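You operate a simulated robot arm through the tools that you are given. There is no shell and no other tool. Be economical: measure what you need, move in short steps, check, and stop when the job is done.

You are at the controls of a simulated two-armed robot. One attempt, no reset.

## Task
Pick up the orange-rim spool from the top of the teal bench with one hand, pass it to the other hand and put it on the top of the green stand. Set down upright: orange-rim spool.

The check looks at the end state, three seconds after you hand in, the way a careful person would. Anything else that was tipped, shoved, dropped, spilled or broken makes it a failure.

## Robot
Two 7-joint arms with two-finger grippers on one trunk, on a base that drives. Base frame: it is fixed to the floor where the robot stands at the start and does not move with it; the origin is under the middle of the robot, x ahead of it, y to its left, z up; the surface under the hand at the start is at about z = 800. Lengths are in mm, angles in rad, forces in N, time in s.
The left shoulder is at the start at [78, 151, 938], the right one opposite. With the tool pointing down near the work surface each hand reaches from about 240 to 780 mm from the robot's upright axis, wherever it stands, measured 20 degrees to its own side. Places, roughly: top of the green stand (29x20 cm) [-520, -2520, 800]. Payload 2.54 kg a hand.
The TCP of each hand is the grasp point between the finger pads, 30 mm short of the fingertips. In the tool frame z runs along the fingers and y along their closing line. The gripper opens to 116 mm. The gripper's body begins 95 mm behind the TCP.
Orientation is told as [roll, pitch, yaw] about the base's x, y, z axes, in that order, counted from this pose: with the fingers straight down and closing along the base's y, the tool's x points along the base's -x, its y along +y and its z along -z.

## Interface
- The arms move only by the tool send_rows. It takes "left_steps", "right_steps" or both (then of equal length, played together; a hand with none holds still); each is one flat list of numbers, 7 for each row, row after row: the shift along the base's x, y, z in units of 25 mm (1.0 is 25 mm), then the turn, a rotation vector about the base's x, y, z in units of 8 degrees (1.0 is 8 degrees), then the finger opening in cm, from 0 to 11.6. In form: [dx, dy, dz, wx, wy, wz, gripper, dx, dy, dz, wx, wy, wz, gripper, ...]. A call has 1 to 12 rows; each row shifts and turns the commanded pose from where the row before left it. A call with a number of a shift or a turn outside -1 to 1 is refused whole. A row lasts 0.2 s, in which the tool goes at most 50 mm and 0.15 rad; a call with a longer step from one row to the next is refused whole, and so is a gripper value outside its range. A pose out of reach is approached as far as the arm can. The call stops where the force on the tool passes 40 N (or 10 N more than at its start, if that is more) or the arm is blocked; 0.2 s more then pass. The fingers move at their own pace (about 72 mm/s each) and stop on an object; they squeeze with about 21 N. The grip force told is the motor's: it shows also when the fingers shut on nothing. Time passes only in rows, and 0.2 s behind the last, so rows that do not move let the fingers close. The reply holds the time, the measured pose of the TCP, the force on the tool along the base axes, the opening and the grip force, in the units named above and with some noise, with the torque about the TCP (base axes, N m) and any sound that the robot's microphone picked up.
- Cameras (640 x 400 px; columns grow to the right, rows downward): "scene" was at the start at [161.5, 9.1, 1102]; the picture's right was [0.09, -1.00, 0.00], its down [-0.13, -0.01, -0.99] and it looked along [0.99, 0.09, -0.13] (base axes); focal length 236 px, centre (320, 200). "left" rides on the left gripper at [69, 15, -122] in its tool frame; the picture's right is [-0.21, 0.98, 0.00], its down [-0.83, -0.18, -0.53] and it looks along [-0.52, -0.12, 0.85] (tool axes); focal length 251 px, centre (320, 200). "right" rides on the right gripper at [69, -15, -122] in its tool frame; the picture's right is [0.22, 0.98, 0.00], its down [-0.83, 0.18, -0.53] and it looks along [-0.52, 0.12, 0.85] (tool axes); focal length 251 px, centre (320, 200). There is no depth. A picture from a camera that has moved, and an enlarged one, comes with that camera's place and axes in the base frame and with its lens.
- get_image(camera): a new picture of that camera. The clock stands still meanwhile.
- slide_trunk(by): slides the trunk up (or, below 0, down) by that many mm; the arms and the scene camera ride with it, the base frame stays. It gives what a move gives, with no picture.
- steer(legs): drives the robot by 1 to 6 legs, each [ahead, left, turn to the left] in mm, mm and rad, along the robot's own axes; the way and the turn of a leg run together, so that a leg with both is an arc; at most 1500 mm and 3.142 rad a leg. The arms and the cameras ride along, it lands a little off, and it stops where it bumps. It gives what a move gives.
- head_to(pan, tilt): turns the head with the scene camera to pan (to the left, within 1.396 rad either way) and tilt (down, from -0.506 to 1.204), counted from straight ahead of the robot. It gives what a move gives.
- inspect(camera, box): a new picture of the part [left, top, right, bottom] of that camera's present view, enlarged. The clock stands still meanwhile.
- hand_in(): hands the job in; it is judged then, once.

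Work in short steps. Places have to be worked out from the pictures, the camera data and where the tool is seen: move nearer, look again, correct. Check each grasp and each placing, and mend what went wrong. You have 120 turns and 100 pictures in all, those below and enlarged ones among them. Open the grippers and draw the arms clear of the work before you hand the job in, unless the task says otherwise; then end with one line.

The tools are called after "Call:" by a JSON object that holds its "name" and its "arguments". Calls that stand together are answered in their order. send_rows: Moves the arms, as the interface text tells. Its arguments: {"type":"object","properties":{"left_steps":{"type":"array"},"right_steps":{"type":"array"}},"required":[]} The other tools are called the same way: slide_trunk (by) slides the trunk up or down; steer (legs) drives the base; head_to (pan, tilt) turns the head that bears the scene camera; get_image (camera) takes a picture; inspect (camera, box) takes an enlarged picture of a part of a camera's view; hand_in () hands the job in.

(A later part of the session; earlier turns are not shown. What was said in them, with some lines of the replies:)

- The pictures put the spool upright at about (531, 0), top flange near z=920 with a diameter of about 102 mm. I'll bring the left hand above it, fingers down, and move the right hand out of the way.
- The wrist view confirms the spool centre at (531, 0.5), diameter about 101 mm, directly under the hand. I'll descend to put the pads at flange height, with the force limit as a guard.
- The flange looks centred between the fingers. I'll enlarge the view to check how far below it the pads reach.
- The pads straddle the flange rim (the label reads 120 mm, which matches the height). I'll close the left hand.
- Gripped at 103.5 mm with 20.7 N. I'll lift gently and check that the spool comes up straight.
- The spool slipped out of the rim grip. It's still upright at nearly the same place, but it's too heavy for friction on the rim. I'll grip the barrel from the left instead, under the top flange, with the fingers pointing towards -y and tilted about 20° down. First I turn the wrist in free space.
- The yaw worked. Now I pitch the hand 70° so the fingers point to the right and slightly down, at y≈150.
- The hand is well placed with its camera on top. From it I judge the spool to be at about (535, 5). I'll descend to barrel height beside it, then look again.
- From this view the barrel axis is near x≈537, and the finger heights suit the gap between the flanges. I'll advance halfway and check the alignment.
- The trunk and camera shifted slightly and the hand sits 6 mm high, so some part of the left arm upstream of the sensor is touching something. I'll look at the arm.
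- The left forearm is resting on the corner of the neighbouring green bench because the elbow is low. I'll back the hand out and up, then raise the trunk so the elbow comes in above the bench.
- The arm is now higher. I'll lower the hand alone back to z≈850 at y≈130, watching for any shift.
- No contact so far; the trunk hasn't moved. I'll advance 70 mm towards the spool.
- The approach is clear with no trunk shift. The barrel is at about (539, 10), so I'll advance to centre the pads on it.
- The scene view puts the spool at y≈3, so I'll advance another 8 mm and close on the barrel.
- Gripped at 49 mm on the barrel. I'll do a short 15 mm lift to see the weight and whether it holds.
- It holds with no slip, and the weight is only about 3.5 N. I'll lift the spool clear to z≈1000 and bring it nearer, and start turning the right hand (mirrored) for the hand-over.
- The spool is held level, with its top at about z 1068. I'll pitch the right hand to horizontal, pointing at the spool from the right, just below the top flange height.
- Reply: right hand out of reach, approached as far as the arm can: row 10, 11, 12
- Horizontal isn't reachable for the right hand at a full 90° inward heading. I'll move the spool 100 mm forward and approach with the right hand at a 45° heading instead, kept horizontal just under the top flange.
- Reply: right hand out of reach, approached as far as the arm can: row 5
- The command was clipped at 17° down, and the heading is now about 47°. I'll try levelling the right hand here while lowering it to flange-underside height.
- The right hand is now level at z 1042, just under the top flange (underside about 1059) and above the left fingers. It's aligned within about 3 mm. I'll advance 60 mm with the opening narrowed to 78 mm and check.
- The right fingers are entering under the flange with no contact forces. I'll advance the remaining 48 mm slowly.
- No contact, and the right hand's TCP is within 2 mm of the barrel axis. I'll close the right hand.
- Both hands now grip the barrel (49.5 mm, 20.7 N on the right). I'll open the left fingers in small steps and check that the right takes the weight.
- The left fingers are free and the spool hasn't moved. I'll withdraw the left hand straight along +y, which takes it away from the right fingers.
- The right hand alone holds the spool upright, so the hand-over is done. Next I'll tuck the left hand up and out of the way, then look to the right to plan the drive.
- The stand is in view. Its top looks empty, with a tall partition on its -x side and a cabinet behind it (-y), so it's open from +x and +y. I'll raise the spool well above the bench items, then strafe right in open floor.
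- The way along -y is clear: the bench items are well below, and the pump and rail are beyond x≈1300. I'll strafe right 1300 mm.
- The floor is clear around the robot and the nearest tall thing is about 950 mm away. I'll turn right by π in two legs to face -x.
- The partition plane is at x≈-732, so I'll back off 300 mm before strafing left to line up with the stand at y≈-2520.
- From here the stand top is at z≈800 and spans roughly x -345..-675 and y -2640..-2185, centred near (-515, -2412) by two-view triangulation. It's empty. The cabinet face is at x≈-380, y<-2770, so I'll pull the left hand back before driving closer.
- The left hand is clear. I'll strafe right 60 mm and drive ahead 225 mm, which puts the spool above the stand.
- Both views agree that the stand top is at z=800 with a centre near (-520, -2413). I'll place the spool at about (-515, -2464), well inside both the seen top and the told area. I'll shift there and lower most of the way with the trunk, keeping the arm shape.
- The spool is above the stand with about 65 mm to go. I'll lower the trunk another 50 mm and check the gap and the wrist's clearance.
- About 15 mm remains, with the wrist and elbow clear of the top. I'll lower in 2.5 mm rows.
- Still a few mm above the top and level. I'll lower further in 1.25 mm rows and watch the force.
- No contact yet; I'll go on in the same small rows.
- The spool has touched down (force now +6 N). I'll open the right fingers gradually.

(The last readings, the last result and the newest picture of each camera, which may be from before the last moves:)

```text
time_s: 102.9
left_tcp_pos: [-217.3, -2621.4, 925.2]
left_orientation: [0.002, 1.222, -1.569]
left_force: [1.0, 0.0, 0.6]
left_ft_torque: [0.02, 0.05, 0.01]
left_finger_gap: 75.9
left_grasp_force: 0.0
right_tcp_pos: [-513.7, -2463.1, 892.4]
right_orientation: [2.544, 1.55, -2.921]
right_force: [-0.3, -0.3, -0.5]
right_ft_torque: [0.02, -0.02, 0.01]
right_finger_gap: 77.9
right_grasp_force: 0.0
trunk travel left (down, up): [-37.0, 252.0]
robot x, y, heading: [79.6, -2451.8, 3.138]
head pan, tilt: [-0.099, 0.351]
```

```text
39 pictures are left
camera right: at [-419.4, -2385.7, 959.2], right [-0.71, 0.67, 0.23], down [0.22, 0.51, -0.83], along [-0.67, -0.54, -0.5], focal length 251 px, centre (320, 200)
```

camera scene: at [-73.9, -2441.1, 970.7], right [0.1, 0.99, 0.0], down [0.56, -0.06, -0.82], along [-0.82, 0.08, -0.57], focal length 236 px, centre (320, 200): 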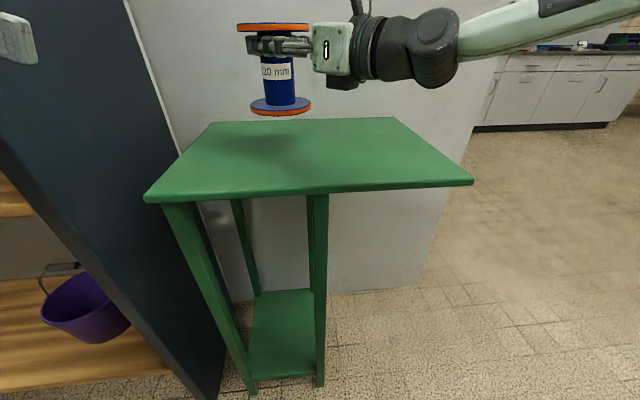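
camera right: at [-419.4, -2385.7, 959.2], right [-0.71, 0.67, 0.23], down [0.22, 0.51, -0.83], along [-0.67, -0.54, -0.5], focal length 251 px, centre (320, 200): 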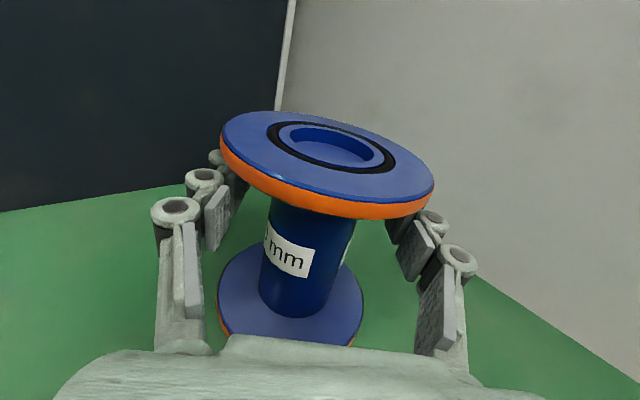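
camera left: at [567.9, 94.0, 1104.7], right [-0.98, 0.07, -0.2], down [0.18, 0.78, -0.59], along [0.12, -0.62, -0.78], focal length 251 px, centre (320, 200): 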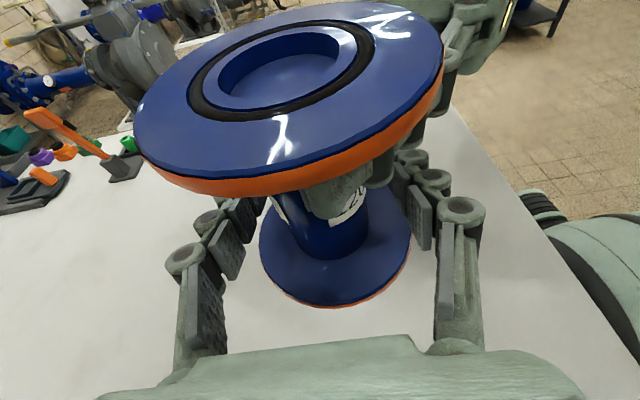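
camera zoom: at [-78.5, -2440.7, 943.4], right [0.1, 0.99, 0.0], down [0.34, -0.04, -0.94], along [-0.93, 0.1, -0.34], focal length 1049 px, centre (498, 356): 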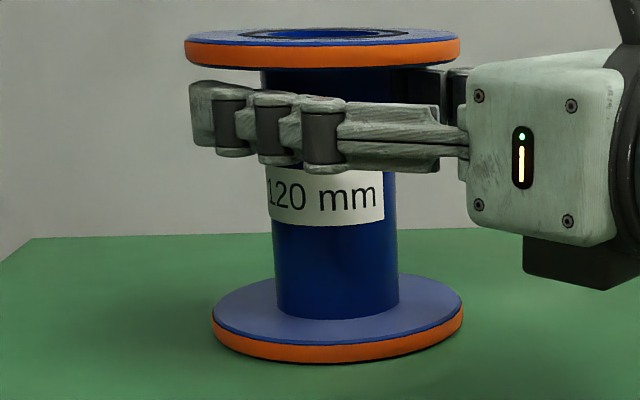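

The spool stands flat and the fingers are free. I'll lower the hand 5 mm for clearance from the flange, then back straight out along the finger direction.

Call:
{"name": "send_rows", "arguments": {"right_steps": [0, 0, -0.2, 0, 0, 0, 7.8, 0.25, 0.27, 0, 0, 0, 0, 7.8, 0.35, 0.37, 0, 0, 0, 0, 7.8, 0.35, 0.37, 0, 0, 0, 0, 7.8, 0.35, 0.37, 0, 0, 0, 0, 7.8, 0.35, 0.37, 0, 0, 0, 0, 7.8, 0.35, 0.37, 0, 0, 0, 0, 7.8, 0.35, 0.37, 0, 0, 0, 0, 7.8, 0.35, 0.37, 0, 0, 0, 0, 7.8, 0.35, 0.37, 0.1, 0, 0, 0, 7.8, 0.35, 0.37, 0.2, 0, 0, 0, 7.8]}}

Call:
{"name": "get_image", "arguments": {"camera": "scene"}}

```text
time_s: 105.3
left_tcp_pos: [-217.7, -2621.2, 926.0]
left_orientation: [0.001, 1.222, -1.569]
left_force: [0.3, 0.3, -0.7]
left_ft_torque: [0.03, 0.03, 0.03]
left_finger_gap: 75.7
left_grasp_force: 0.1
right_tcp_pos: [-430.0, -2375.4, 895.0]
right_orientation: [2.518, 1.552, -2.947]
right_force: [-0.3, 0.3, 0.5]
right_ft_torque: [-0.03, -0.01, 0.03]
right_finger_gap: 78.1
right_grasp_force: 0.1
trunk travel left (down, up): [-37.0, 252.0]
robot x, y, heading: [80.7, -2452.8, 3.138]
head pan, tilt: [-0.099, 0.351]
```

```text
38 pictures are left
camera scene: at [-78.5, -2440.7, 943.4], right [0.1, 0.99, 0.0], down [0.34, -0.04, -0.94], along [-0.93, 0.1, -0.34], focal length 236 px, centre (320, 200)
```

scene: 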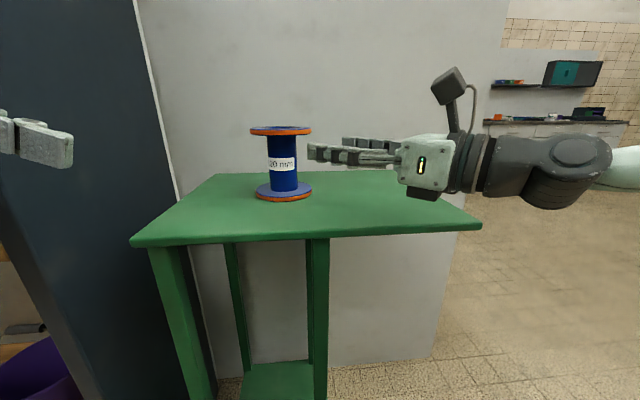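

The spool stands upright and the hand is clear of it. I'll raise the trunk, back the robot off, and take a final look.

Call:
{"name": "slide_trunk", "arguments": {"by": 200}}

Call:
{"name": "steer", "arguments": {"legs": [[-300, 0, 0]]}}

Call:
{"name": "send_rows", "arguments": {"right_steps": [0, 0, 0, 0, 0, 0, 11.0, 0, 0, 0, 0, 0, 0, 11.0], "left_steps": [0, 0, 0, 0, 0, 0, 11.0, 0, 0, 0, 0, 0, 0, 11.0]}}

Call:
{"name": "get_image", "arguments": {"camera": "scene"}}

```text
time_s: 107.5
left_tcp_pos: [-217.7, -2621.3, 1126.8]
left_orientation: [0.004, 1.222, -1.568]
left_force: [0.0, -0.4, -0.1]
left_ft_torque: [0.0, -0.01, -0.01]
left_finger_gap: 76.3
left_grasp_force: 0.1
right_tcp_pos: [-428.6, -2374.1, 1094.9]
right_orientation: [2.544, 1.55, -2.924]
right_force: [0.1, -0.3, 0.0]
right_ft_torque: [-0.02, -0.02, 0.04]
right_finger_gap: 78.0
right_grasp_force: 0.1
trunk travel left (down, up): [-237.0, 52.0]
robot x, y, heading: [80.9, -2450.4, 3.141]
head pan, tilt: [-0.099, 0.351]
```

```text
time_s: 109.6
left_tcp_pos: [85.2, -2620.8, 1125.6]
left_orientation: [0.002, 1.222, -1.57]
left_force: [0.4, 0.0, -0.7]
left_ft_torque: [0.01, 0.04, -0.04]
left_finger_gap: 75.7
left_grasp_force: 0.0
right_tcp_pos: [-126.8, -2374.3, 1094.8]
right_orientation: [2.543, 1.547, -2.927]
right_force: [0.2, 0.3, 0.9]
right_ft_torque: [-0.01, 0.02, -0.02]
right_finger_gap: 77.9
right_grasp_force: 0.0
trunk travel left (down, up): [-237.0, 52.0]
robot x, y, heading: [382.8, -2449.8, 3.14]
head pan, tilt: [-0.099, 0.351]
```

```text
time_s: 110.2
left_tcp_pos: [85.7, -2622.3, 1126.2]
left_orientation: [0.005, 1.22, -1.57]
left_force: [-0.6, -0.1, 1.0]
left_ft_torque: [0.01, 0.01, 0.0]
left_finger_gap: 110.1
left_grasp_force: 0.1
right_tcp_pos: [-125.3, -2372.7, 1094.6]
right_orientation: [2.539, 1.551, -2.931]
right_force: [0.0, -0.2, 0.3]
right_ft_torque: [0.0, 0.02, -0.01]
right_finger_gap: 109.8
right_grasp_force: 0.0
trunk travel left (down, up): [-237.0, 52.0]
robot x, y, heading: [382.9, -2451.0, 3.137]
head pan, tilt: [-0.099, 0.351]
```

```text
37 pictures are left
camera scene: at [224.2, -2441.4, 1143.4], right [0.1, 0.99, 0.0], down [0.34, -0.04, -0.94], along [-0.93, 0.1, -0.34], focal length 236 px, centre (320, 200)
```

scene: 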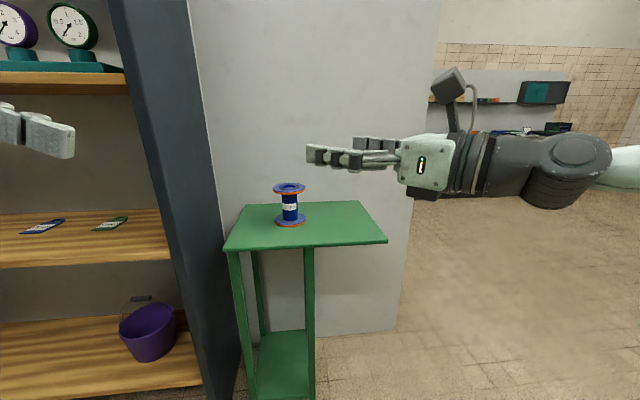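

The spool stands upright on the green stand, the grippers are open, both arms are clear, and nothing else looks disturbed. I'll hand in.

Call:
{"name": "hand_in", "arguments": {}}

```text
The job is handed in.
```

The orange-rim spool was picked up from the teal bench with the left hand, passed to the right hand in the air, and now stands upright on top of the green stand; on the way, a first rim grip slipped as I lifted (the spool stayed upright on the bench) and the left forearm briefly pressed on the corner of the green bench, with nothing seen to move.
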